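You operate a simulated robot arm through the tools that you are given. There is no shell and no other tool. Be economical: measure what you need, move in short steps, check, and stop when the job is done.

You are at the controls of a simulated robot arm. One attempt, no reset.

Task
Take the blue handled pad on the teal bench top and put it away on the tall rack middle shelf. Take the red lug and leave it in the cream tray. Take the teal bar from the green bench top and put it on the top of the low drawer unit. Take the small black cover and put it on the orange card. Take the felt pad with white grip on the white bench top and put it away in the shallow steel tray floor. Put one of the job cards from the orange bench top on the cream cover. Fetch the ribbed copper block from the orange bench top and set it on the white bench top. Lift the teal lid of the floor box open. Any order will do. Set down upright: blue handled pad, felt pad with white grip, job card.

Only the result counts: the job must be done as asked and must still hold three seconds after the hand-in. Knocking over, shifting, dropping, spilling or breaking anything else fails it. A push-on lid holds only when it is set on centred and level and pressed home; a screw cap is set on level and turned clockwise until tight.

Robot
A 6-joint arm with a two-finger parallel gripper on a trunk, on a base that drives. Base frame: it is fixed to the floor where the robot stands at the start and does not move with it; the origin is under the middle of the robot, x ahead of it, y to its left, z up; the surface under the hand at the start is at about z = 860. Units: mm, degrees, N and s.
With the tool pointing down near the work surface it reaches from about 480 to 880 mm from the robot's upright axis, wherever it stands. Its first joint turns from -115.0 to 115.0 degrees. Places, roughly: blue handled pad (15x4x9 cm) [600, -100, 900]; cream cover (18x14x1 cm) [3300, -6100, 900]; cream tray (30x20x5 cm) [700, -1000, 900]; felt pad with white grip (7x5x7 cm) [700, -5500, 900]; job card [3250, -6000, 1000]; orange card [750, -3250, 750]; red lug (10x3x3 cm) [600, -1300, 900]; ribbed copper block (6x3x3 cm) [3200, -5900, 900]; shallow steel tray floor (22x16 cm) [6320, -8340, 880]; small black cover (6x7x6 cm) [800, -3000, 900]; tall rack middle shelf (208x24 cm) [1120, -10380, 1220]; teal bar (3x11x3 cm) [700, -2300, 900]; teal lid of the floor box [1500, -6000, 100]; top of the low drawer unit [1300, -5500, 300]; white bench top [500, -6400, 900]. Payload 4.2 kg.
Tool frame: the origin (TCP) lies between the finger pads and is the grasp point; the fingertips stand 23 mm ahead of it; z points along the fingers, y is the line along which they close. Largest opening 94 mm; finger width 38, thickness 10; the body of the gripper, 54 by 96 mm, starts 39 mm behind the TCP.
Orientation is that of the tool frame in the base frame, as a unit quaternion [w, x, y, z]. With the fingers straight down and closing along the base's y, the tool's x points along the base's -x, its y along +y and its z along -z.

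Tools
- The arm moves only by the tool apply_moves. Its argument "plan" is a list of rows, each a list of 7 numbers: the opening in per cent of the stroke, from 0 (shut) to 100 (fully open), then the shift along the tool's x, y, z in mm, then the turn, a rotation vector about the tool's x, y, z in degrees. In form: [[hand, dx, dy, dz, wx, wy, wz], ...]. A call has 1 to 20 rows; each row shifts and turns the commanded pose from where the row before left it, along the tool's axes as they then stand. Each row takes 0.2 s and may step no farther than 50 mm and 8.6 degrees from the row before; otherwise, or with a gripper value out of range, the whole call is refused. A pose out of reach is approached as far as the arm can. The call stops where the force on the tool passes 40 N (or 10 N more than at its start, if that is more) or the arm is blocked; 0.2 s more then pass. Each finger travels about 108 mm/s and halts on what it meets, pressing with about 27 N; the grip force reading is that of the motor and also rises with nothing between the fingers. The clock runs only during rows and for 0.2 s after the last one: add rows that do not move to give the fingers time. The reply holds the time, the measured pose of the TCP, the force on the tool along the base axes, the opening and the grip force, in the units named above and with some noise, with the torque about the TCP (base axes, N m) and any sound that the robot's microphone picked up.
- Cameras (640 x 400 px; columns grow to the right, rows downward): "scene" is now at [231.4, 148.8, 1300.8]; the picture's right is [-0.52, -0.85, 0.00], its down [-0.43, 0.26, -0.86] and it looks along [0.74, -0.45, -0.50] (base axes); focal length 259 px, centre (320, 200). "wrist" rides on the gripper at [86, 16, -74] in the tool frame; the picture's right is [-0.18, 0.98, 0.00], its down [-0.58, -0.11, -0.81] and it looks along [-0.79, -0.15, 0.59] (tool axes); focal length 243 px, centre (320, 200). There is no depth. A picture from a camera that has moved, and an enlarged one, comes with that camera's place and axes in the base frame and with its lens.
- capture(camera): a new picture of that camera. It takes no simulated time.
- move_column(by): slides the trunk up (or, below 0, down) by that many mm; the arm and the scene camera ride with it, the base frame stays. It gives what a move gives, with no picture.
- drive_base(legs): drives the robot by 1 to 6 legs, each [ahead, turn to the left] in mm and degrees, along the robot's own axes; the way and the turn of a leg run together, so that a leg with both is an arc; at most 1500 mm and 180 degrees a leg. The arm and the cameras ride along, it lands a little off, and it stops where it bumps. It gives what a move gives.
- turn_head(pan, tilt): turns the head with the scene camera to pan (to the left, within 80 degrees either way) and tilt (down, from -29 to 69), counted from straight ahead of the robot. It gives what a move gives.
- zoom(camera, box): a new picture of the part [left, top, right, bottom] of that camera's present view, enlarged. It takes no simulated time.
- close_job(): hands the job in; it is judged then, once.

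Go step by step. Nothing tells you exact positions but the pictures and the camera data: compare them with the known pose of the tool, close in by small moves and look again before you grip or let go. The budget is 217 turns and 210 pictures, counting those below and the enlarged ones. Unless the task says otherwise, let go and move clear before handing in.

The tools are called after "Request:" as name(argument=value, ...) on one line, values as JSON. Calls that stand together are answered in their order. apply_moves: Moves the arm, as the interface text tells. Its arguments: {"type":"object","properties":{"plan":{"type":"array"}},"required":["plan"]} The other tools are called the same way: move_column (by) slides the trunk up or down; drive_base (legs) drives the base; turn_head (pan, tilt) turns the head that bears the scene camera; capture (camera) takes a picture; zoom (camera, box) takes an enlarged picture of a part of a camera's view; close_job () hands the job in.

At the start:

```text
time: 0.0
tcp_pos: [598.8, -73.3, 1117.9]
ee_rot: [0.0, 0.0, 1.0, 0.0]
contact_force: [-0.1, 0.9, 0.3]
ft_torque: [0.02, -0.01, 0.02]
finger_gap: 93.9
gripper_force: 0.0
trunk travel left (down, up): [-650.0, 340.0]
robot x, y, heading: [0.0, -0.9, 0.0]
head pan, tilt: [-31.4, 30.1]
```

scene: 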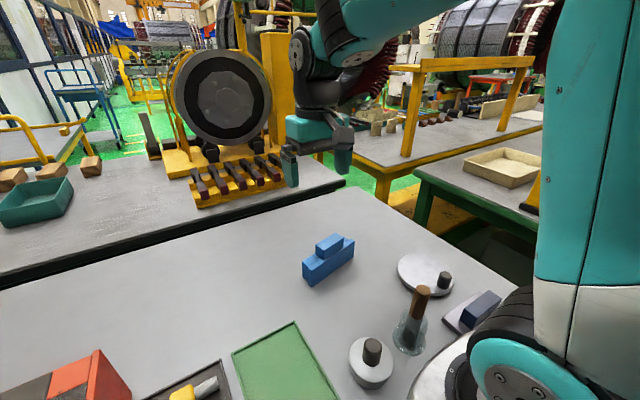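
wrist: 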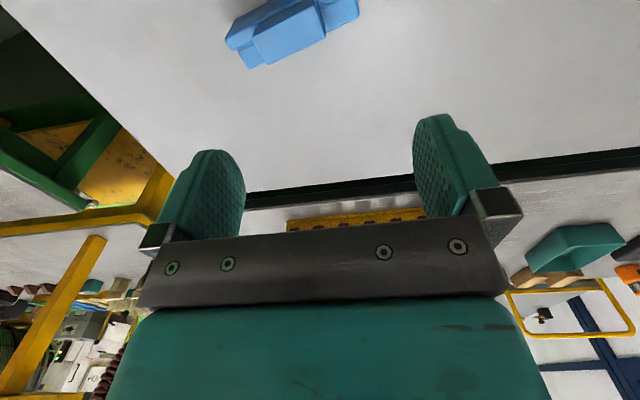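

I see the blue pad on the bench, near (592,-92). I'll zoom in to get its orientation before gripping.

Request:
zoom(camera="scene", box=[260, 200, 400, 300])

Request:
zoom(camera="wrist", box=[200, 0, 400, 125])

```text
4.00 times, centred on (330, 250) of scene
camera zoom: at [231.4, 148.8, 1300.8], right [-0.52, -0.85, 0.0], down [-0.43, 0.26, -0.86], along [0.74, -0.45, -0.5], focal length 1037 px, centre (280, 0)
```

zoom: 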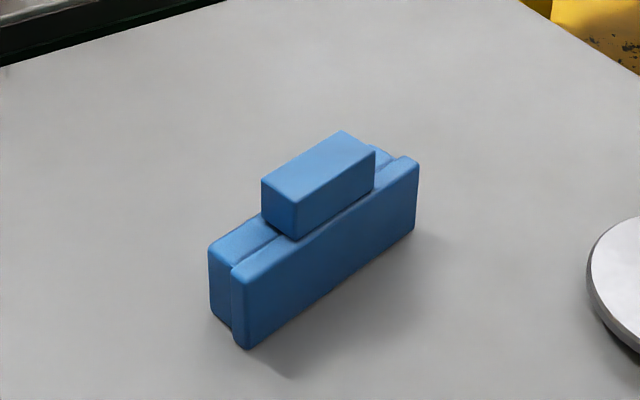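

```text
3.20 times, centred on (300, 62) of wrist
camera zoom: at [512.5, -55.8, 1191.1], right [0.18, 0.98, 0.0], down [0.58, -0.11, 0.81], along [0.79, -0.15, -0.59], focal length 776 px, centre (384, 640)
```

zoom: 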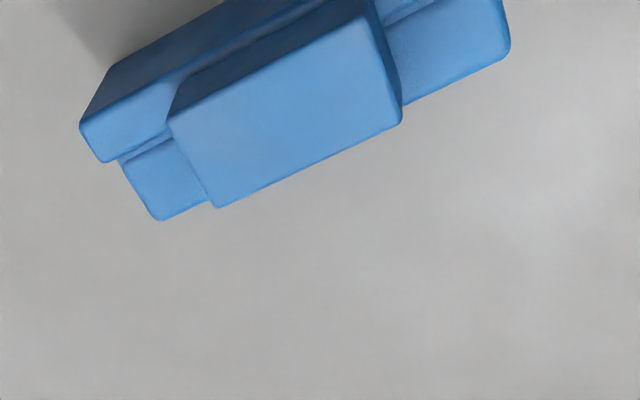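

The pad stands near (593,-97), long axis about 13° off y, handle top near z=947. Before choosing a grip I look along the aisle.

Request:
turn_head(pan=-80, tilt=10)

Request:
capture(camera="scene")

```text
time: 1.2
tcp_pos: [598.6, -72.8, 1118.5]
ee_rot: [0.0, 0.0, 1.0, 0.0]
contact_force: [-0.2, 0.1, -0.4]
ft_torque: [0.0, 0.02, 0.02]
finger_gap: 94.1
gripper_force: 0.1
trunk travel left (down, up): [-650.0, 340.0]
robot x, y, heading: [1.2, -0.7, 0.1]
head pan, tilt: [-80.0, 10.0]
```

```text
205 pictures are left
camera scene: at [170.5, 104.3, 1333.3], right [-0.98, -0.17, 0.0], down [-0.03, 0.17, -0.98], along [0.17, -0.97, -0.17], focal length 259 px, centre (320, 200)
```

scene: 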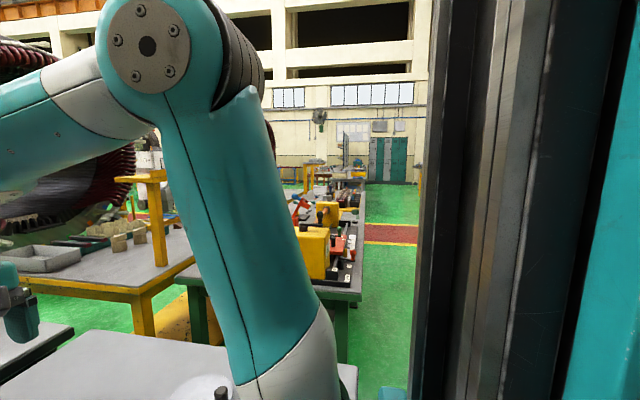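

The aisle is clear at x near 0. I'll drive down opposite the cream tray and the red lug and face the bench again.

Request:
drive_base(legs=[[0, -90], [1150, 0], [0, 90]])

Request:
turn_head(pan=-10, tilt=35)

Request:
capture(camera="scene")

Request:
capture(camera="wrist")

```text
time: 2.6
tcp_pos: [576.9, -179.9, 1117.6]
ee_rot: [0.0, 0.091, 0.996, 0.0]
contact_force: [-0.8, 0.3, -0.3]
ft_torque: [0.03, -0.01, 0.03]
finger_gap: 94.4
gripper_force: 0.0
trunk travel left (down, up): [-650.0, 340.0]
robot x, y, heading: [-0.4, 1.7, -10.2]
head pan, tilt: [-80.0, 10.0]
stopped in leg 1: the robot was blocked; the commanded pose is now the measured one
```

```text
time: 4.0
tcp_pos: [575.6, -179.2, 1117.0]
ee_rot: [0.0, 0.092, 0.996, 0.0]
contact_force: [-0.4, 0.6, 0.2]
ft_torque: [0.0, -0.03, 0.03]
finger_gap: 93.9
gripper_force: 0.0
trunk travel left (down, up): [-650.0, 340.0]
robot x, y, heading: [2.9, -4.8, -10.4]
head pan, tilt: [-10.0, 35.0]
```

```text
204 pictures are left
camera scene: at [269.6, 136.2, 1293.8], right [-0.35, -0.94, 0.0], down [-0.54, 0.2, -0.82], along [0.77, -0.29, -0.57], focal length 259 px, centre (320, 200)
```

scene: 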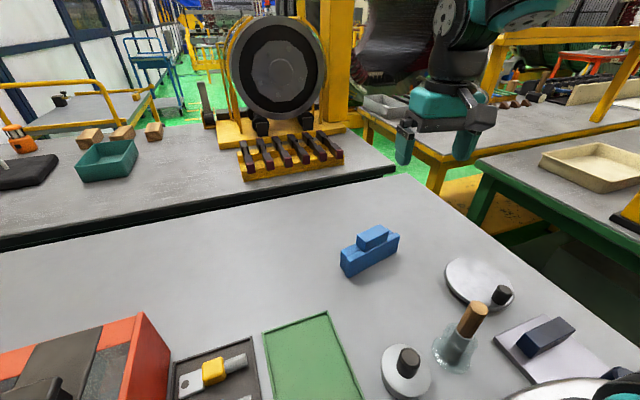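

```text
203 pictures are left
camera wrist: at [494.2, -146.8, 1192.0], right [0.36, 0.93, 0.0], down [0.55, -0.21, 0.81], along [0.75, -0.29, -0.59], focal length 243 px, centre (320, 200)
```

wrist: 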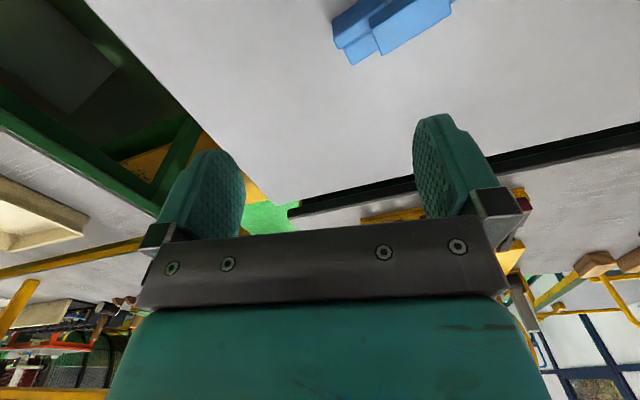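

The base corner met the bench when turning, and nothing looks moved. I'll straighten, back off into the aisle and turn there.

Request:
drive_base(legs=[[0, 10.3], [-350, 0], [0, -90]])

Request:
turn_head(pan=10, tilt=20)

Request:
capture(camera="scene")

```text
time: 10.8
tcp_pos: [-425.7, -597.0, 1117.0]
ee_rot: [0.0, 0.711, 0.703, 0.0]
contact_force: [-0.1, 0.1, 0.1]
ft_torque: [-0.01, 0.04, -0.01]
finger_gap: 93.9
gripper_force: 0.0
trunk travel left (down, up): [-650.0, 340.0]
robot x, y, heading: [-344.9, -1.0, -90.4]
head pan, tilt: [-10.0, 35.0]
```

```text
time: 11.7
tcp_pos: [-425.4, -598.1, 1116.2]
ee_rot: [0.0, 0.711, 0.703, 0.0]
contact_force: [-0.1, -1.3, -0.3]
ft_torque: [-0.02, 0.0, 0.02]
finger_gap: 93.8
gripper_force: 0.1
trunk travel left (down, up): [-650.0, 340.0]
robot x, y, heading: [-349.4, 3.8, -90.1]
head pan, tilt: [10.0, 20.0]
```

```text
202 pictures are left
camera scene: at [-135.4, -243.7, 1317.0], right [-0.99, -0.17, 0.0], down [-0.06, 0.34, -0.94], along [0.16, -0.93, -0.34], focal length 259 px, centre (320, 200)
```

scene: 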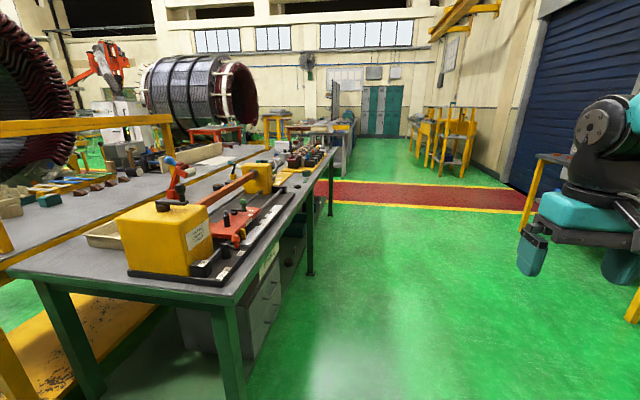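

The aisle is wide at x≈-350, with a yellow rig on the next bench. I'll raise the column and drive on to y≈-1150, facing the bench.

Request:
move_column(by=150)

Request:
drive_base(legs=[[1150, 0], [0, 90]])

Request:
turn_head(pan=0, tilt=32)

Request:
capture(camera="scene")

```text
time: 13.4
tcp_pos: [-425.5, -597.5, 1267.4]
ee_rot: [-0.001, 0.711, 0.703, 0.0]
contact_force: [-0.6, 0.1, 0.5]
ft_torque: [-0.04, -0.03, -0.02]
finger_gap: 94.0
gripper_force: 0.0
trunk travel left (down, up): [-800.0, 190.0]
robot x, y, heading: [-347.7, -0.8, -90.7]
head pan, tilt: [10.0, 20.0]
```

```text
time: 23.1
tcp_pos: [241.2, -1229.2, 1268.0]
ee_rot: [0.0, 0.007, 1.0, 0.0]
contact_force: [-0.2, -0.6, -0.1]
ft_torque: [-0.03, 0.0, -0.01]
finger_gap: 93.9
gripper_force: 0.0
trunk travel left (down, up): [-800.0, 190.0]
robot x, y, heading: [-360.5, -1151.4, -0.6]
head pan, tilt: [10.0, 20.0]
```

```text
time: 23.8
tcp_pos: [240.8, -1229.3, 1266.9]
ee_rot: [-0.001, 0.006, 1.0, 0.0]
contact_force: [-0.1, 0.1, 0.2]
ft_torque: [0.0, 0.0, -0.04]
finger_gap: 94.0
gripper_force: 0.1
trunk travel left (down, up): [-800.0, 190.0]
robot x, y, heading: [-356.5, -1145.2, -0.4]
head pan, tilt: [0.0, 32.0]
```

```text
201 pictures are left
camera scene: at [-111.8, -955.9, 1447.9], right [-0.01, -1.0, 0.0], down [-0.53, 0.0, -0.85], along [0.85, -0.01, -0.53], focal length 259 px, centre (320, 200)
```

scene: 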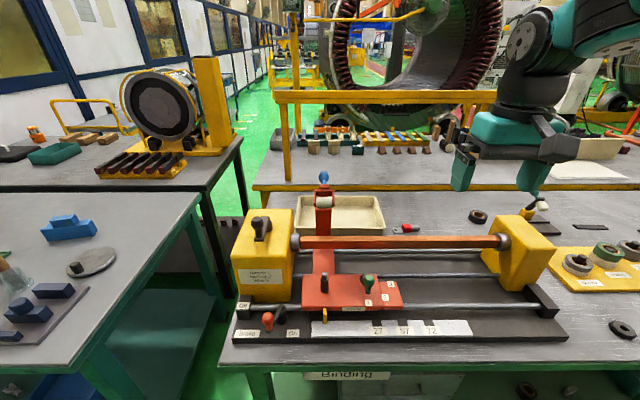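

The cream tray is at about (676,-1039) and the red lug near (616,-1275), both behind a lathe-like rig. I zoom in on both.

Request:
zoom(camera="scene", box=[370, 200, 450, 250])

Request:
zoom(camera="scene", box=[260, 160, 420, 260])

```text
8.00 times, centred on (410, 225) of scene
camera zoom: at [-111.8, -955.9, 1447.9], right [-0.01, -1.0, 0.0], down [-0.53, 0.0, -0.85], along [0.85, -0.01, -0.53], focal length 2074 px, centre (-400, 0)
```

zoom: 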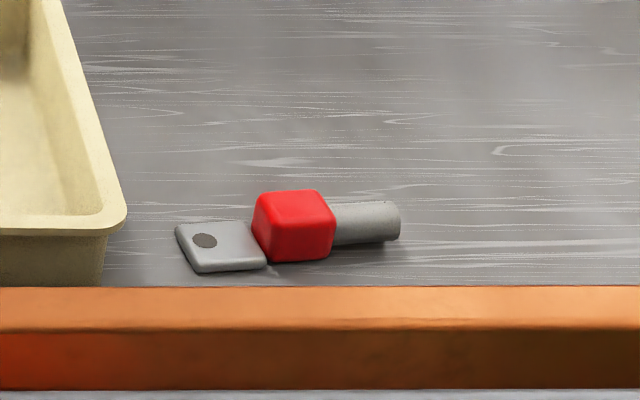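

```text
4.00 times, centred on (340, 210) of scene
camera zoom: at [-111.8, -955.9, 1447.9], right [-0.01, -1.0, 0.0], down [-0.53, 0.0, -0.85], along [0.85, -0.01, -0.53], focal length 1037 px, centre (240, 160)
```

zoom: 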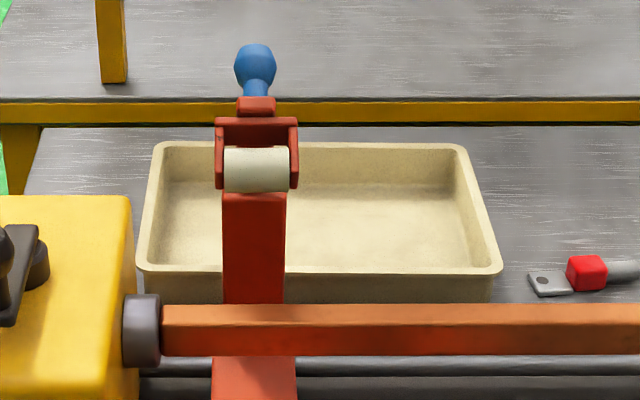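

The red cube of the lug is at about (615,-1274), and the lathe bar is about z 1100 near x≈290. I'll drive in over it and turn the gripper so that it closes along x.

Request:
drive_base(legs=[[300, 0]])

Request:
apply_moves(plan=[[100, 0, 0, 0, 0, 0, 8.4], [100, 0, 0, 0, 0, 0, 8.4], [100, 0, 0, 0, 0, 0, 8.4], [100, 0, 0, 0, 0, 0, 8.4], [100, 0, 0, 0, 0, 0, 8.4], [100, 0, 0, 0, 0, 0, 8.4], [100, 0, 0, 0, 0, 0, 8.4], [100, 0, 0, 0, 0, 0, 8.4], [100, 0, 0, 0, 0, 0, 8.4], [100, 0, 0, 0, 0, 0, 8.4]])

Request:
capture(camera="scene")

Request:
capture(camera="wrist")

```text
time: 25.9
tcp_pos: [539.1, -1233.3, 1266.9]
ee_rot: [0.0, 0.007, 1.0, 0.0]
contact_force: [0.0, -0.4, 0.4]
ft_torque: [0.03, 0.03, -0.01]
finger_gap: 94.0
gripper_force: 0.1
trunk travel left (down, up): [-800.0, 190.0]
robot x, y, heading: [-61.0, -1150.1, -0.6]
head pan, tilt: [0.0, 32.0]
```

```text
time: 28.1
tcp_pos: [538.6, -1233.1, 1267.4]
ee_rot: [0.0, 0.675, 0.738, 0.0]
contact_force: [0.1, 0.2, 0.8]
ft_torque: [-0.01, 0.01, 0.0]
finger_gap: 94.0
gripper_force: 0.0
trunk travel left (down, up): [-800.0, 190.0]
robot x, y, heading: [-61.0, -1154.3, -0.8]
head pan, tilt: [0.0, 32.0]
```

```text
198 pictures are left
camera scene: at [187.0, -959.2, 1447.8], right [-0.01, -1.0, 0.0], down [-0.53, 0.01, -0.85], along [0.85, -0.01, -0.53], focal length 259 px, centre (320, 200)
```

scene: 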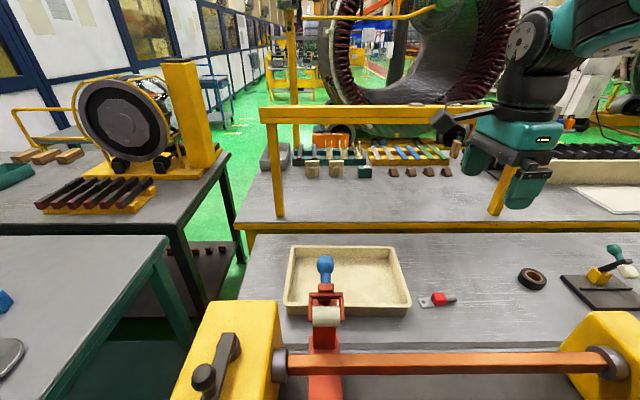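

```text
197 pictures are left
camera wrist: at [547.6, -1144.8, 1341.0], right [1.0, -0.1, 0.0], down [-0.06, -0.59, 0.81], along [-0.08, -0.8, -0.59], focal length 243 px, centre (320, 200)
```

wrist: 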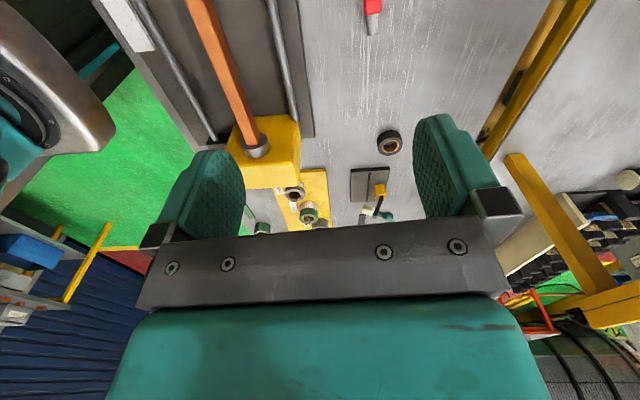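

The red block sits at (616,-1272). I move over it and down to z≈985, then look again.

Request:
apply_moves(plan=[[100, -23, 36.5, 0, 0, 0, 0], [100, -22.7, 36.7, 0, 0, 0, 0], [100, 0, 0, 47, 0, 0, 0], [100, 0, 0, 47, 0, 0, 0], [100, 0, 0, 47, 0, 0, 0], [100, 0, 0, 47, 0, 0, 0], [100, 0, 0, 47, 0, 0, 0], [100, 0, 0, 47, 0, 0, 0]])

Request:
capture(camera="scene")

Request:
capture(camera="wrist")

```text
time: 29.9
tcp_pos: [615.5, -1271.1, 986.5]
ee_rot: [0.001, 0.674, 0.739, 0.001]
contact_force: [-0.2, 0.4, 1.2]
ft_torque: [0.02, -0.03, -0.02]
finger_gap: 94.2
gripper_force: 0.0
trunk travel left (down, up): [-800.0, 190.0]
robot x, y, heading: [-56.8, -1149.6, -0.4]
head pan, tilt: [0.0, 32.0]
```

```text
196 pictures are left
camera scene: at [186.5, -959.2, 1448.0], right [-0.01, -1.0, 0.0], down [-0.53, 0.01, -0.85], along [0.85, -0.01, -0.53], focal length 259 px, centre (320, 200)
```

scene: 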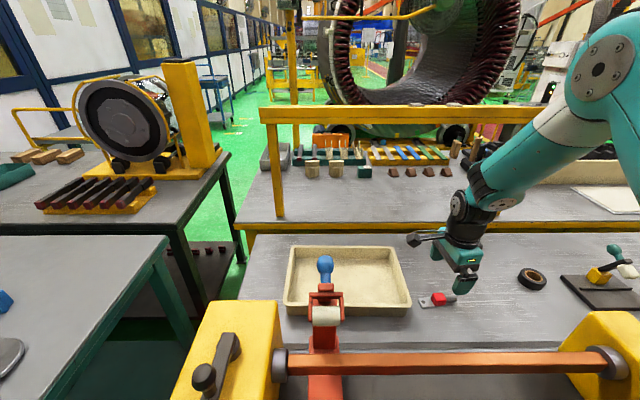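

```text
195 pictures are left
camera wrist: at [623.8, -1182.8, 1059.4], right [1.0, -0.09, 0.0], down [-0.06, -0.59, 0.81], along [-0.07, -0.8, -0.59], focal length 243 px, centre (320, 200)
```

wrist: 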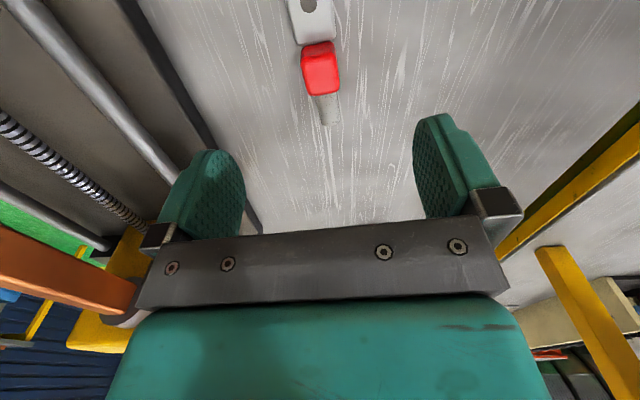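

Well centred. I descend to just above the bench and close.

Request:
apply_moves(plan=[[100, 4, 1, 40, 0, 0, 0], [100, 0, 0, 35, 0, 0, 0], [100, 0, 0, 25, 0, 0, 0], [0, 0, 0, 0, 0, 0, 0], [0, 0, 0, 0, 0, 0, 0], [0, 0, 0, 0, 0, 0, 0], [0, 0, 0, 0, 0, 0, 0]])

Request:
capture(camera="wrist")

```text
time: 31.5
tcp_pos: [617.6, -1267.6, 885.6]
ee_rot: [-0.001, 0.674, 0.738, 0.0]
contact_force: [0.6, 0.3, -0.2]
ft_torque: [-0.02, -0.02, 0.0]
finger_gap: 29.0
gripper_force: 27.2
trunk travel left (down, up): [-800.0, 190.0]
robot x, y, heading: [-57.0, -1153.7, -0.2]
head pan, tilt: [0.0, 32.0]
```

```text
194 pictures are left
camera wrist: at [624.6, -1179.1, 958.8], right [1.0, -0.09, 0.0], down [-0.05, -0.59, 0.81], along [-0.08, -0.8, -0.59], focal length 243 px, centre (320, 200)
```

wrist: 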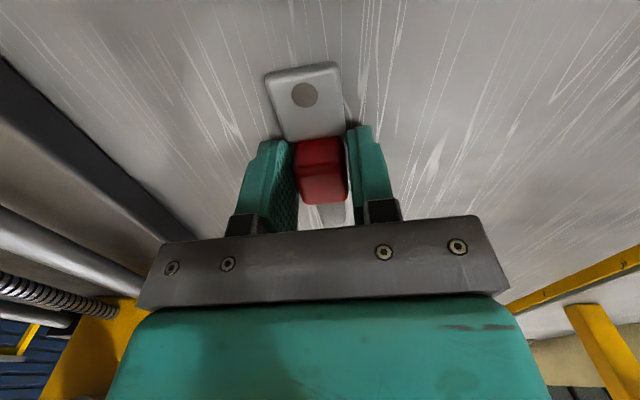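

Gripped with a 29 mm gap. I lift and carry it over the tray middle.

Request:
apply_moves(plan=[[0, 0, 0, -45, 0, 0, 0], [0, 0, 0, -45, 0, 0, 0], [0, 0, 0, -40, 0, 0, 0], [0, 45, 12.5, 0, 0, 0, 0], [0, 45, 12.5, 0, 0, 0, 0], [0, 45, 12.5, 0, 0, 0, 0], [0, 45, 12.5, 0, 0, 0, 0], [0, 47, 12.5, 0, 0, 0, 0]])

Request:
capture(camera="scene")

Request:
capture(camera="wrist")

```text
time: 33.3
tcp_pos: [658.8, -1035.9, 1015.3]
ee_rot: [0.0, 0.674, 0.738, 0.0]
contact_force: [0.1, -1.0, -0.6]
ft_torque: [0.04, 0.01, -0.02]
finger_gap: 0.1
gripper_force: 27.2
trunk travel left (down, up): [-800.0, 190.0]
robot x, y, heading: [-57.3, -1152.5, -0.8]
head pan, tilt: [0.0, 32.0]
```

```text
193 pictures are left
camera scene: at [187.0, -959.8, 1448.0], right [-0.01, -1.0, 0.0], down [-0.53, 0.01, -0.85], along [0.85, -0.01, -0.53], focal length 259 px, centre (320, 200)
```

scene: 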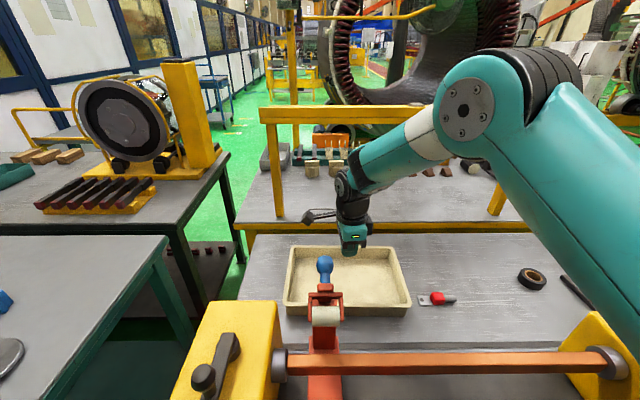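

```text
192 pictures are left
camera wrist: at [667.4, -948.4, 1088.7], right [1.0, -0.09, 0.0], down [-0.06, -0.59, 0.81], along [-0.08, -0.8, -0.59], focal length 243 px, centre (320, 200)
```

wrist: 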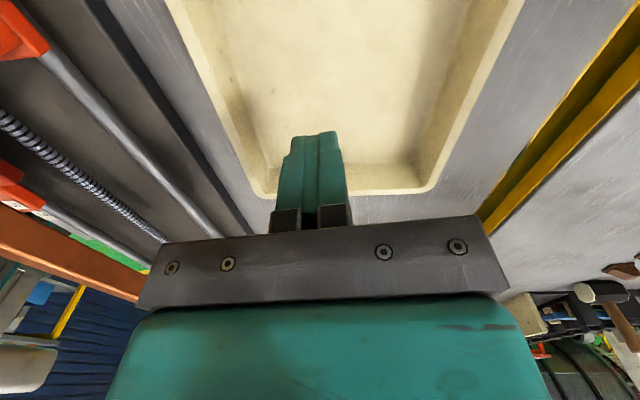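

The lug slipped out; it still lies near its old place. I zoom in to see how it lies now.

Request:
zoom(camera="scene", box=[397, 273, 477, 323])

```text
8.00 times, centred on (437, 298) of scene
camera zoom: at [187.0, -959.8, 1448.0], right [-0.01, -1.0, 0.0], down [-0.53, 0.01, -0.85], along [0.85, -0.01, -0.53], focal length 2074 px, centre (-616, -584)
```

zoom: 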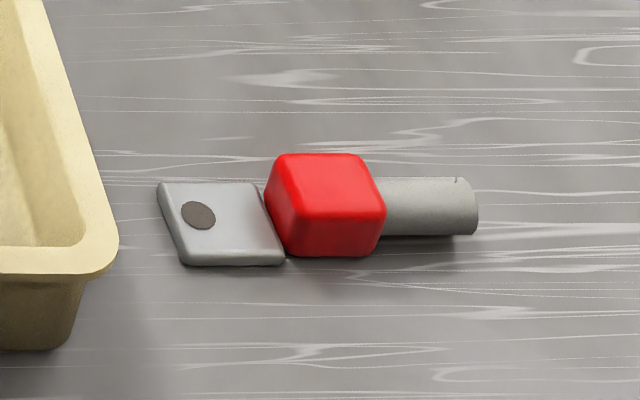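

It lies upright with its axis now along y, cube at (617,-1264). I'll go back, align exactly and lift slowly this time.

Request:
apply_moves(plan=[[100, -45, -12.4, 0, 0, 0, 0], [100, -45, -12.4, 0, 0, 0, 0], [100, -45, -12.4, 0, 0, 0, 0], [100, -44, -12.4, 0, 0, 0, 0], [100, -44.3, -12.4, 0, 0, 0, 4.8], [100, 0, 0, 45, 0, 0, 0], [100, 0, 0, 45, 0, 0, 0], [100, 0, 0, 30, 0, 0, 0]])

Request:
capture(camera="wrist")

```text
time: 35.1
tcp_pos: [616.6, -1264.1, 894.4]
ee_rot: [0.0, 0.706, 0.709, 0.0]
contact_force: [-0.2, 0.0, 0.3]
ft_torque: [0.0, -0.02, 0.04]
finger_gap: 94.5
gripper_force: 0.1
trunk travel left (down, up): [-800.0, 190.0]
robot x, y, heading: [-61.4, -1149.3, -0.6]
head pan, tilt: [0.0, 32.0]
```

```text
190 pictures are left
camera wrist: at [631.5, -1176.6, 968.9], right [0.98, -0.18, 0.0], down [-0.1, -0.58, 0.81], along [-0.14, -0.79, -0.59], focal length 243 px, centre (320, 200)
```

wrist: 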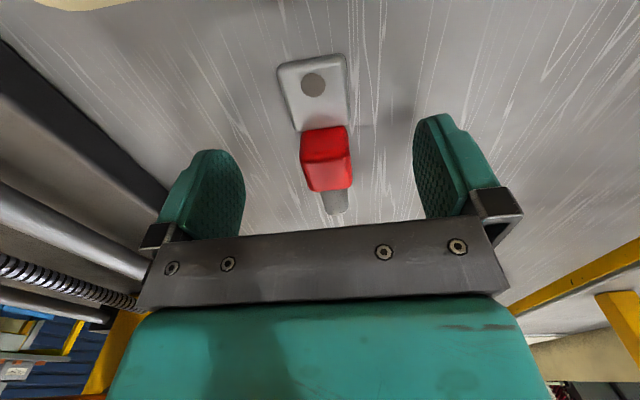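

Cube centred between the fingers, offset about 4 mm. I correct, lower, grip and lift slowly.

Request:
apply_moves(plan=[[100, 0, 3, 10, 0, 0, 0], [60, 0, 0, 0, 0, 0, 0], [0, 0, 0, 0, 0, 0, 0], [0, 0, 0, 0, 0, 0, 0], [0, 0, 0, 0, 0, 0, 0], [0, 0, 0, 0, 0, 0, 0], [0, 0, 0, -3, 0, 0, 0], [0, 0, 0, -5, 0, 0, 0], [0, 0, 0, -8, 0, 0, 0], [0, 0, 0, -10, 0, 0, 0], [0, 0, 0, -10, 0, 0, 0]])

Request:
capture(camera="wrist")

```text
time: 37.5
tcp_pos: [619.9, -1263.4, 920.3]
ee_rot: [0.0, 0.705, 0.709, 0.0]
contact_force: [0.5, -0.3, -0.3]
ft_torque: [-0.01, 0.01, 0.0]
finger_gap: 29.1
gripper_force: 27.0
trunk travel left (down, up): [-800.0, 190.0]
robot x, y, heading: [-57.9, -1153.5, -0.6]
head pan, tilt: [0.0, 32.0]
```

```text
189 pictures are left
camera wrist: at [635.6, -1176.5, 995.2], right [0.98, -0.18, 0.0], down [-0.1, -0.58, 0.81], along [-0.14, -0.79, -0.59], focal length 243 px, centre (320, 200)
```

wrist: 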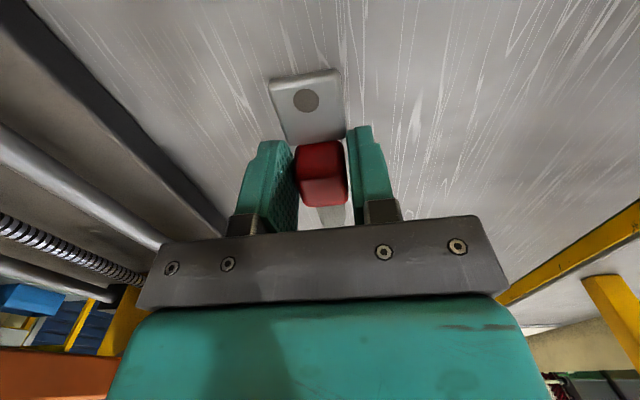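

It's lifted and held. I continue gently to the tray.

Request:
apply_moves(plan=[[0, 0, 0, -15, 0, 0, 0], [0, 0, 0, -20, 0, 0, 0], [0, 0, 0, -20, 0, 0, 0], [0, 0, 0, -20, 0, 0, 0], [0, 10, 2, 0, 0, 0, 0], [0, 20, 4, 0, 0, 0, 0], [0, 25, 5, 0, 0, 0, 0], [0, 25, 5, 0, 0, 0, 0], [0, 25, 5, 0, 0, 0, 0], [0, 25, 5, 0, 0, 0, 0], [0, 25, 5, 0, 0, 0, 0], [0, 25, 5, 0, 0, 0, 0], [0, 25, 4, 0, 0, 0, 0], [0, 15, 0, 0, 0, 0, 0], [0, 7, 0, 0, 0, 0, 0]])

Request:
capture(camera="wrist")

```text
time: 40.7
tcp_pos: [657.7, -1036.5, 996.3]
ee_rot: [0.0, 0.705, 0.709, 0.0]
contact_force: [-0.7, 0.3, -0.6]
ft_torque: [0.04, 0.01, 0.01]
finger_gap: 28.9
gripper_force: 26.9
trunk travel left (down, up): [-800.0, 190.0]
robot x, y, heading: [-56.3, -1153.3, -0.7]
head pan, tilt: [0.0, 32.0]
```

```text
188 pictures are left
camera wrist: at [674.2, -949.3, 1069.3], right [0.98, -0.18, 0.0], down [-0.1, -0.58, 0.81], along [-0.14, -0.79, -0.59], focal length 243 px, centre (320, 200)
```

wrist: 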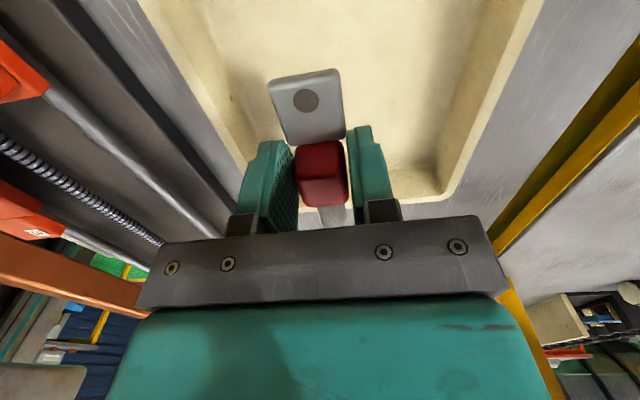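

Now lower to the tray floor and release.

Request:
apply_moves(plan=[[0, 0, 0, 25, 0, 0, 0], [0, 0, 0, 25, 0, 0, 0], [0, 0, 0, 25, 0, 0, 0], [0, 0, 0, 15, 0, 0, 0], [0, 0, 0, 8, 0, 0, 0], [0, 0, 0, 3, 0, 0, 0]])

Request:
capture(camera="wrist")

```text
time: 42.1
tcp_pos: [657.9, -1037.9, 895.1]
ee_rot: [0.001, 0.705, 0.71, 0.0]
contact_force: [-0.7, 0.8, -0.3]
ft_torque: [0.0, 0.01, 0.02]
finger_gap: 29.1
gripper_force: 27.4
trunk travel left (down, up): [-800.0, 190.0]
robot x, y, heading: [-58.0, -1154.2, -0.4]
head pan, tilt: [0.0, 32.0]
```

```text
187 pictures are left
camera wrist: at [673.5, -949.4, 968.4], right [0.98, -0.18, 0.0], down [-0.1, -0.58, 0.81], along [-0.14, -0.79, -0.59], focal length 243 px, centre (320, 200)
```

wrist: 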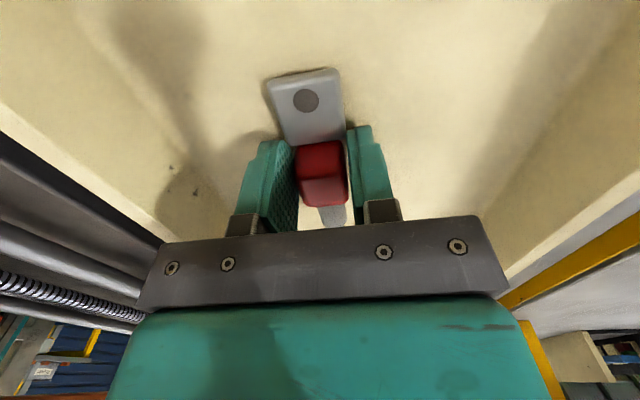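

Request:
apply_moves(plan=[[0, 0, 0, 2, 0, 0, 0], [0, 0, 0, 2, 0, 0, 0], [0, 0, 0, 1, 0, 0, 0], [60, 0, 0, 0, 0, 0, 0], [60, 0, 0, 0, 0, 0, 0], [60, 0, 0, -5, 0, 0, 0], [60, 0, 0, -40, 0, 0, 0], [60, 0, 0, -45, 0, 0, 0], [60, 0, 0, -45, 0, 0, 0], [60, 0, 0, -45, 0, 0, 0], [60, 0, 0, -45, 0, 0, 0], [60, 0, 0, -45, 0, 0, 0], [60, 0, 0, -45, 0, 0, 0], [60, 0, 0, -45, 0, 0, 0]])

Request:
capture(camera="scene")

```text
time: 45.1
tcp_pos: [656.5, -1036.9, 1251.1]
ee_rot: [-0.001, 0.705, 0.709, 0.0]
contact_force: [0.6, 0.3, -0.7]
ft_torque: [0.01, -0.02, -0.03]
finger_gap: 56.5
gripper_force: 0.0
trunk travel left (down, up): [-800.0, 190.0]
robot x, y, heading: [-56.8, -1150.5, -0.5]
head pan, tilt: [0.0, 32.0]
```

```text
186 pictures are left
camera scene: at [187.3, -959.1, 1447.7], right [-0.01, -1.0, 0.0], down [-0.53, 0.01, -0.85], along [0.85, -0.01, -0.53], focal length 259 px, centre (320, 200)
```

scene: 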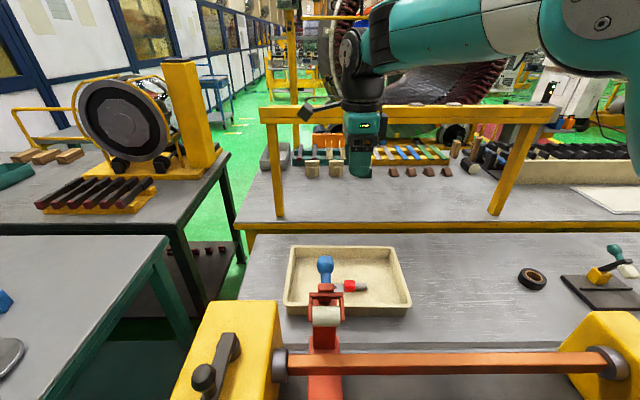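

The lug lies in the tray. Next I bring the hand aside and drive on to the teal bar near y=-2300.

Request:
apply_moves(plan=[[60, -48, 0, -10, 0, 0, 0], [60, -48, 0, -10, 0, 0, 0], [60, -48, -30, 0, 0, 0, 0], [60, -48, -30, 0, 0, 0, 0]])

Request:
drive_base(legs=[[-300, 0], [0, -90], [1100, 0], [0, 90]])

Request:
capture(camera="scene")

```text
refused: row 3 steps farther than a row can; nothing moved
```

```text
time: 60.0
tcp_pos: [354.4, -2120.9, 1250.7]
ee_rot: [0.0, 0.701, 0.713, 0.0]
contact_force: [-0.6, -0.2, 0.2]
ft_torque: [0.0, -0.01, -0.01]
finger_gap: 56.4
gripper_force: 0.1
trunk travel left (down, up): [-800.0, 190.0]
robot x, y, heading: [-359.9, -2244.2, -0.1]
head pan, tilt: [0.0, 32.0]
```

```text
185 pictures are left
camera scene: at [-117.3, -2048.1, 1447.8], right [0.0, -1.0, 0.0], down [-0.53, 0.0, -0.85], along [0.85, 0.0, -0.53], focal length 259 px, centre (320, 200)
```

scene: 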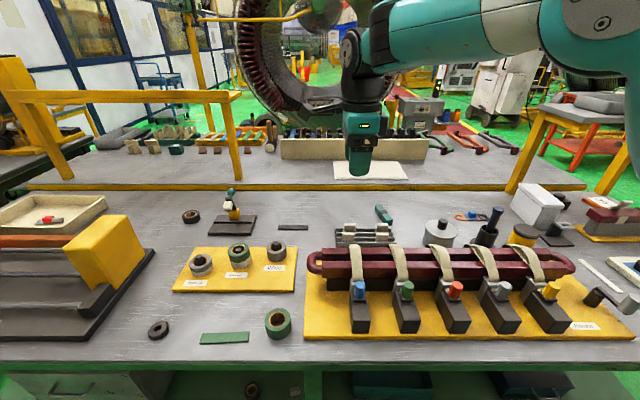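

The drive went fine and the lug still lies in the tray. The small teal bar appears around pixel (384,213); I zoom in.

Request:
zoom(camera="scene", box=[330, 185, 450, 260])

Request:
capture(camera="wrist")

```text
5.33 times, centred on (390, 222) of scene
camera zoom: at [-117.3, -2048.1, 1447.8], right [0.0, -1.0, 0.0], down [-0.53, 0.0, -0.85], along [0.85, 0.0, -0.53], focal length 1383 px, centre (-53, 80)
```

zoom: 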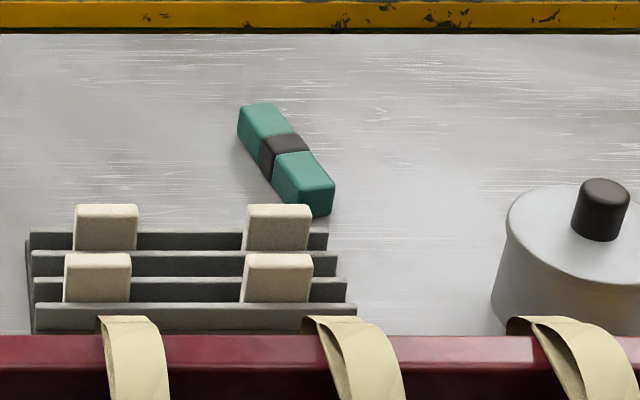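

```text
183 pictures are left
camera wrist: at [369.3, -2033.8, 1324.1], right [0.99, -0.17, 0.0], down [-0.1, -0.58, 0.81], along [-0.13, -0.79, -0.59], focal length 243 px, centre (320, 200)
```

wrist: 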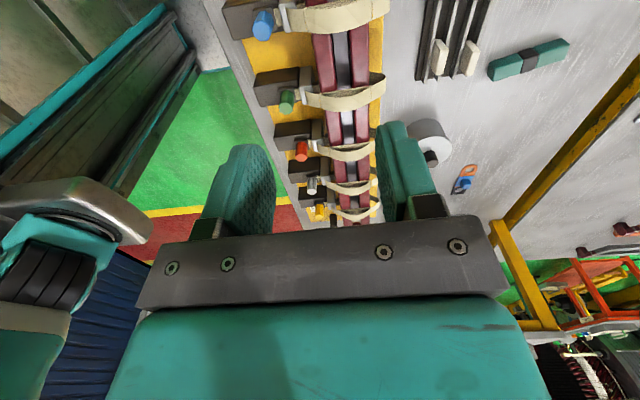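

The bar's centre is at (688,-2285), with its long axis about 10° off x. I drive in and turn the hand back to close along y.

Request:
drive_base(legs=[[300, 0]])

Request:
apply_moves(plan=[[100, 0, 0, 0, 0, 0, -8.25], [100, 0, 0, 0, 0, 0, -8.25], [100, 0, 0, 0, 0, 0, -8.25], [100, 0, 0, 0, 0, 0, -8.25], [100, 0, 0, 0, 0, 0, -8.25], [100, 0, 0, 0, 0, 0, -8.25], [100, 0, 0, 0, 0, 0, -8.25], [100, 0, 0, 0, 0, 0, -8.25], [100, 0, 0, 0, 0, 0, -8.25], [100, 0, 0, 0, 0, 0, -8.25], [100, 0, 0, 0, 0, 0, -8.25], [100, 0, 0, 0, 0, 0, -8.25]])

Request:
capture(camera="scene")

```text
time: 61.8
tcp_pos: [601.7, -2114.7, 1248.0]
ee_rot: [-0.001, 0.695, 0.719, -0.003]
contact_force: [0.3, -0.1, -1.0]
ft_torque: [0.0, -0.01, 0.02]
finger_gap: 56.3
gripper_force: 0.1
trunk travel left (down, up): [-800.0, 190.0]
robot x, y, heading: [-109.5, -2254.3, 1.3]
head pan, tilt: [0.0, 32.0]
stopped in leg 1: the robot was blocked; the commanded pose is now the measured one
```

```text
time: 64.4
tcp_pos: [599.4, -2114.8, 1246.3]
ee_rot: [-0.003, -0.097, 0.995, 0.0]
contact_force: [0.2, 0.7, -0.3]
ft_torque: [0.01, -0.04, -0.04]
finger_gap: 94.0
gripper_force: 0.0
trunk travel left (down, up): [-800.0, 190.0]
robot x, y, heading: [-111.6, -2251.2, 1.0]
head pan, tilt: [0.0, 32.0]
```

```text
182 pictures are left
camera scene: at [127.5, -2050.0, 1447.8], right [0.02, -1.0, 0.0], down [-0.53, -0.01, -0.85], along [0.85, 0.02, -0.53], focal length 259 px, centre (320, 200)
```

scene: 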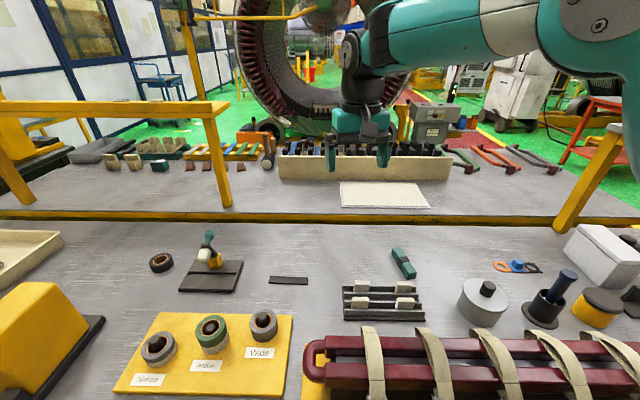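

The base met the drawer at x=-110, but the bar is still within reach. I move the hand above the bar and look with the wrist camera.

Request:
apply_moves(plan=[[100, -12.8, -45, 0, 0, 0, 0], [100, -12.8, -45, 0, 0, 0, 0], [100, -12.8, -45, 0, 0, 0, 0], [100, -12.8, -45, 0, 0, 0, 0], [100, 0, 0, 48, 0, 0, 0], [100, 0, 0, 48, 0, 0, 0], [100, 0, 0, 48, 0, 0, 0], [100, 0, 0, 48, 0, 0, 0], [100, 0, 0, 48, 0, 0, 0]])

Request:
capture(camera="wrist")

Request:
capture(camera="scene")

```text
time: 66.4
tcp_pos: [684.3, -2282.6, 1009.6]
ee_rot: [-0.001, -0.095, 0.995, 0.0]
contact_force: [0.2, -0.5, 0.4]
ft_torque: [0.02, -0.05, -0.01]
finger_gap: 94.1
gripper_force: 0.0
trunk travel left (down, up): [-800.0, 190.0]
robot x, y, heading: [-113.1, -2253.1, 1.0]
head pan, tilt: [0.0, 32.0]
```

```text
181 pictures are left
camera wrist: at [596.3, -2281.8, 1084.1], right [-0.01, 1.0, 0.0], down [0.59, 0.0, 0.8], along [0.8, 0.0, -0.59], focal length 243 px, centre (320, 200)
```

wrist: 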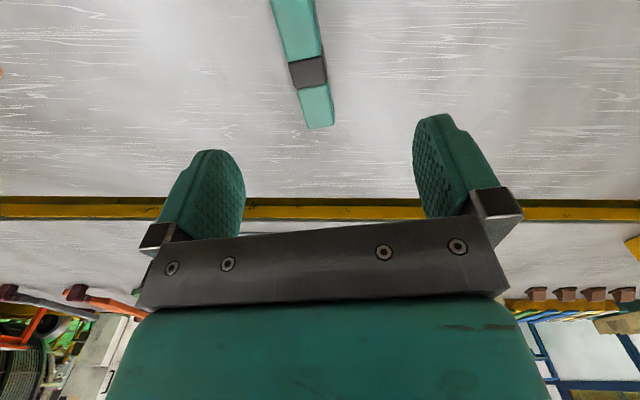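

```text
180 pictures are left
camera scene: at [126.9, -2050.0, 1448.0], right [0.02, -1.0, 0.0], down [-0.53, -0.01, -0.85], along [0.85, 0.02, -0.53], focal length 259 px, centre (320, 200)
```

scene: 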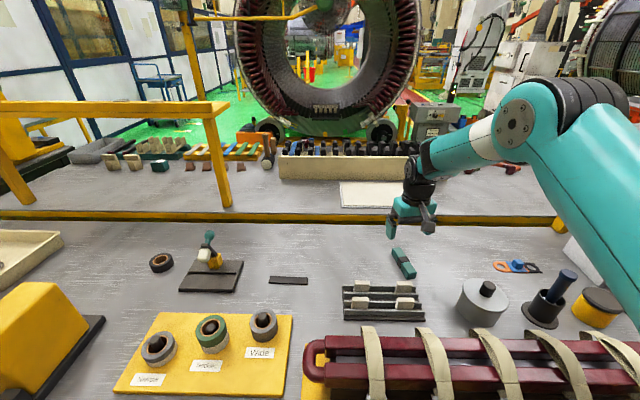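

The band's middle reads (690,-2291) from the wrist. I shift, lower to z≈930 and look again.

Request:
apply_moves(plan=[[100, -4.4, -9, 40, 0, 0, -3], [100, 0, 0, 40, 0, 0, 0]])

Request:
capture(camera="wrist")

```text
time: 67.0
tcp_pos: [689.0, -2288.7, 930.1]
ee_rot: [-0.003, -0.121, 0.993, 0.0]
contact_force: [0.0, -0.4, 0.4]
ft_torque: [0.02, -0.02, 0.0]
finger_gap: 94.1
gripper_force: 0.0
trunk travel left (down, up): [-800.0, 190.0]
robot x, y, heading: [-115.0, -2247.4, 1.2]
head pan, tilt: [0.0, 32.0]
```

```text
179 pictures are left
camera wrist: at [602.9, -2294.6, 1002.8], right [-0.06, 1.0, 0.0], down [0.59, 0.04, 0.8], along [0.8, 0.05, -0.59], focal length 243 px, centre (320, 200)
```

wrist: 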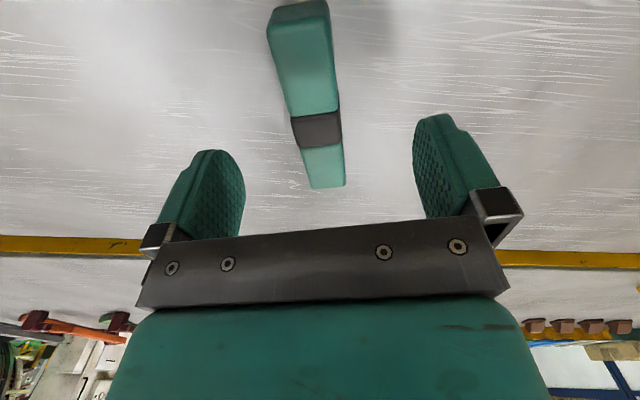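

Centred. I lower, grip and lift slowly.

Request:
apply_moves(plan=[[100, -2, -3, 25, 0, 0, 0], [100, 0, 0, 20, 0, 0, 0], [50, 0, 0, 0, 0, 0, 0], [0, 0, 0, 0, 0, 0, 0], [0, 0, 0, 0, 0, 0, 0], [0, 0, 0, 0, 0, 0, 0], [0, 0, 0, 0, 0, 0, 0], [0, 0, 0, -3, 0, 0, 0], [0, 0, 0, -5, 0, 0, 0], [0, 0, 0, -10, 0, 0, 0], [0, 0, 0, -15, 0, 0, 0], [0, 0, 0, -20, 0, 0, 0], [0, 0, 0, -20, 0, 0, 0], [0, 0, 0, -20, 0, 0, 0], [0, 0, 0, -20, 0, 0, 0]])

Request:
capture(camera="wrist")

```text
time: 70.2
tcp_pos: [693.5, -2293.6, 995.0]
ee_rot: [-0.002, -0.12, 0.993, 0.0]
contact_force: [0.7, 0.5, -2.6]
ft_torque: [-0.01, -0.01, 0.0]
finger_gap: 27.6
gripper_force: 27.1
trunk travel left (down, up): [-800.0, 190.0]
robot x, y, heading: [-115.4, -2247.5, 1.3]
head pan, tilt: [0.0, 32.0]
```

```text
178 pictures are left
camera wrist: at [606.4, -2296.7, 1069.9], right [-0.06, 1.0, 0.0], down [0.59, 0.04, 0.8], along [0.8, 0.05, -0.6], focal length 243 px, centre (320, 200)
```

wrist: 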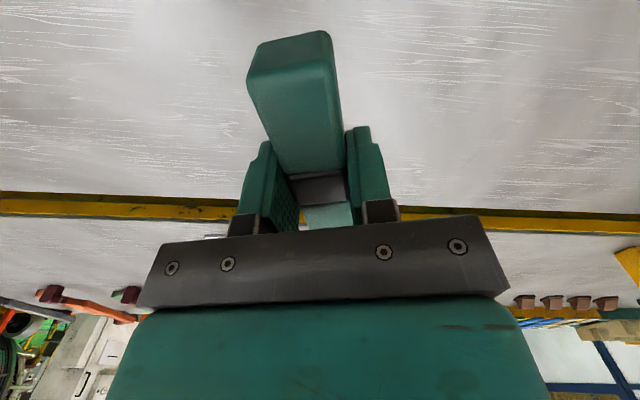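

The bar is held. I raise it and pull it in, then drive on down the aisle and look.

Request:
apply_moves(plan=[[0, 0, 0, -25, 0, 0, 0], [0, 0, 0, -25, 0, 0, 0], [0, 0, 0, -25, 0, 0, 0], [0, 0, 0, -25, 0, 0, 0], [0, 0, 0, -25, 0, 0, 0], [0, 0, 0, -25, 0, 0, 0], [0, 0, 0, -25, 0, 0, 0], [0, 0, 0, -25, 0, 0, 0], [0, 0, 0, -25, 0, 0, 0], [0, 0, 0, -25, 0, 0, 0], [0, 25, 0, 0, 0, 0, 0], [0, 25, 0, 0, 0, 0, 0], [0, 25, 0, 0, 0, 0, 0], [0, 25, 0, 0, 0, 0, 0], [0, 25, 0, 0, 0, 0, 0], [0, 25, 0, 0, 0, 0, 0], [0, 25, 0, 0, 0, 0, 0]])

Request:
drive_base(legs=[[-250, 0], [0, -91], [1000, 0]])

Request:
turn_head(pan=25, tilt=15)

Request:
capture(camera="scene")

```text
time: 73.8
tcp_pos: [524.5, -2333.2, 1246.5]
ee_rot: [-0.002, -0.121, 0.993, 0.0]
contact_force: [0.5, 0.4, -1.4]
ft_torque: [0.04, 0.04, -0.03]
finger_gap: 27.8
gripper_force: 27.4
trunk travel left (down, up): [-800.0, 190.0]
robot x, y, heading: [-112.2, -2250.8, 1.2]
head pan, tilt: [0.0, 32.0]
```

```text
time: 84.3
tcp_pos: [-453.2, -3899.3, 1246.9]
ee_rot: [-0.002, 0.623, 0.782, 0.002]
contact_force: [-0.4, -0.2, -1.0]
ft_torque: [-0.02, 0.01, 0.03]
finger_gap: 27.6
gripper_force: 26.9
trunk travel left (down, up): [-800.0, 190.0]
robot x, y, heading: [-361.6, -3263.6, -89.9]
head pan, tilt: [0.0, 32.0]
```

```text
time: 85.2
tcp_pos: [-453.7, -3899.8, 1247.7]
ee_rot: [-0.002, 0.624, 0.782, 0.002]
contact_force: [0.8, 0.4, -0.9]
ft_torque: [0.01, 0.01, -0.01]
finger_gap: 27.5
gripper_force: 27.0
trunk travel left (down, up): [-800.0, 190.0]
robot x, y, heading: [-356.0, -3265.7, -90.1]
head pan, tilt: [25.0, 15.0]
```

```text
177 pictures are left
camera scene: at [-122.0, -3499.1, 1475.1], right [-0.91, -0.42, 0.0], down [-0.11, 0.24, -0.97], along [0.41, -0.88, -0.26], focal length 259 px, centre (320, 200)
```

scene: 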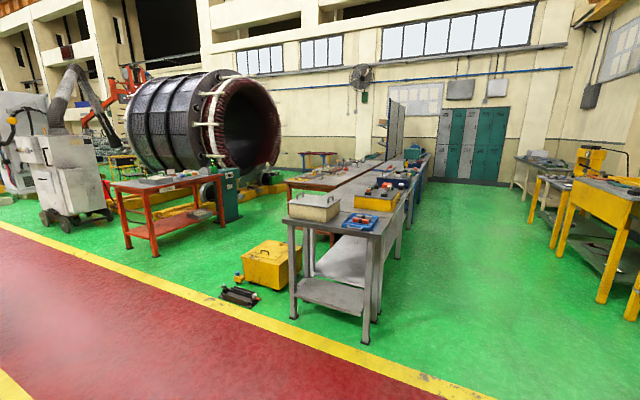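

The yellow low unit stands near (1400,-5350) and the red-legged table, likely the orange bench, near (3300,-5700). I look left to check the crossing corridor before driving east.

Request:
turn_head(pan=75, tilt=25)

Request:
capture(camera="scene")

```text
time: 86.4
tcp_pos: [-453.3, -3898.3, 1246.6]
ee_rot: [-0.002, 0.623, 0.782, 0.002]
contact_force: [0.5, 0.1, -1.7]
ft_torque: [0.0, -0.04, -0.01]
finger_gap: 27.8
gripper_force: 26.8
trunk travel left (down, up): [-800.0, 190.0]
robot x, y, heading: [-357.3, -3265.3, -89.8]
head pan, tilt: [75.0, 25.0]
```

```text
176 pictures are left
camera scene: at [-72.5, -3438.3, 1459.0], right [-0.26, -0.97, 0.0], down [-0.41, 0.11, -0.91], along [0.88, -0.23, -0.42], focal length 259 px, centre (320, 200)
```

scene: 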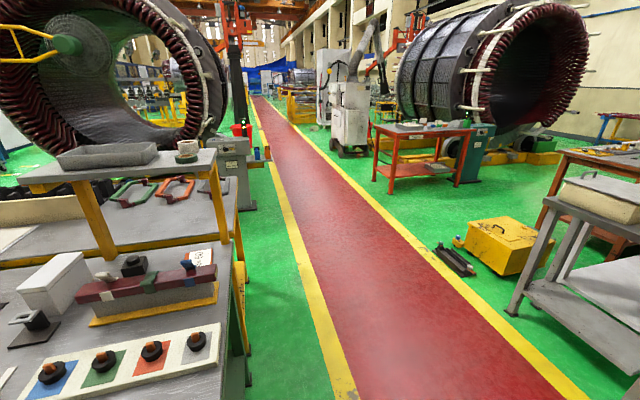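

The crossing corridor is clear. I drive round to x≈2050 and look at the low drawer unit from there.

Request:
drive_base(legs=[[900, 0], [0, 90], [1200, 0], [1205, 0], [0, -90], [600, 0]])

Request:
turn_head(pan=-25, tilt=35)

Request:
capture(camera="scene")

```text
time: 113.2
tcp_pos: [1941.9, -5385.8, 1248.6]
ee_rot: [-0.002, 0.628, 0.778, 0.002]
contact_force: [0.0, 0.8, -1.6]
ft_torque: [0.0, 0.01, -0.01]
finger_gap: 27.8
gripper_force: 27.1
trunk travel left (down, up): [-800.0, 190.0]
robot x, y, heading: [2043.4, -4749.6, -90.6]
head pan, tilt: [75.0, 25.0]
```

```text
time: 114.9
tcp_pos: [1940.5, -5386.5, 1246.7]
ee_rot: [-0.002, 0.628, 0.778, 0.002]
contact_force: [0.7, -0.5, -2.0]
ft_torque: [0.01, 0.02, 0.03]
finger_gap: 27.7
gripper_force: 27.0
trunk travel left (down, up): [-800.0, 190.0]
robot x, y, heading: [2046.9, -4752.7, -90.7]
head pan, tilt: [-25.0, 35.0]
```

```text
175 pictures are left
camera scene: at [2202.0, -4984.6, 1443.2], right [-0.9, 0.43, 0.0], down [0.25, 0.52, -0.82], along [-0.35, -0.74, -0.57], focal length 259 px, centre (320, 200)
```

scene: 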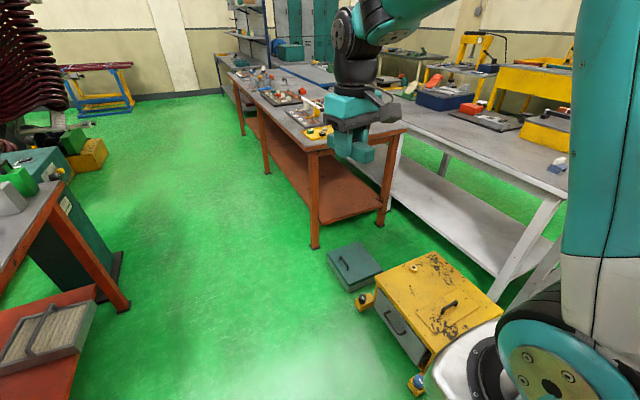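

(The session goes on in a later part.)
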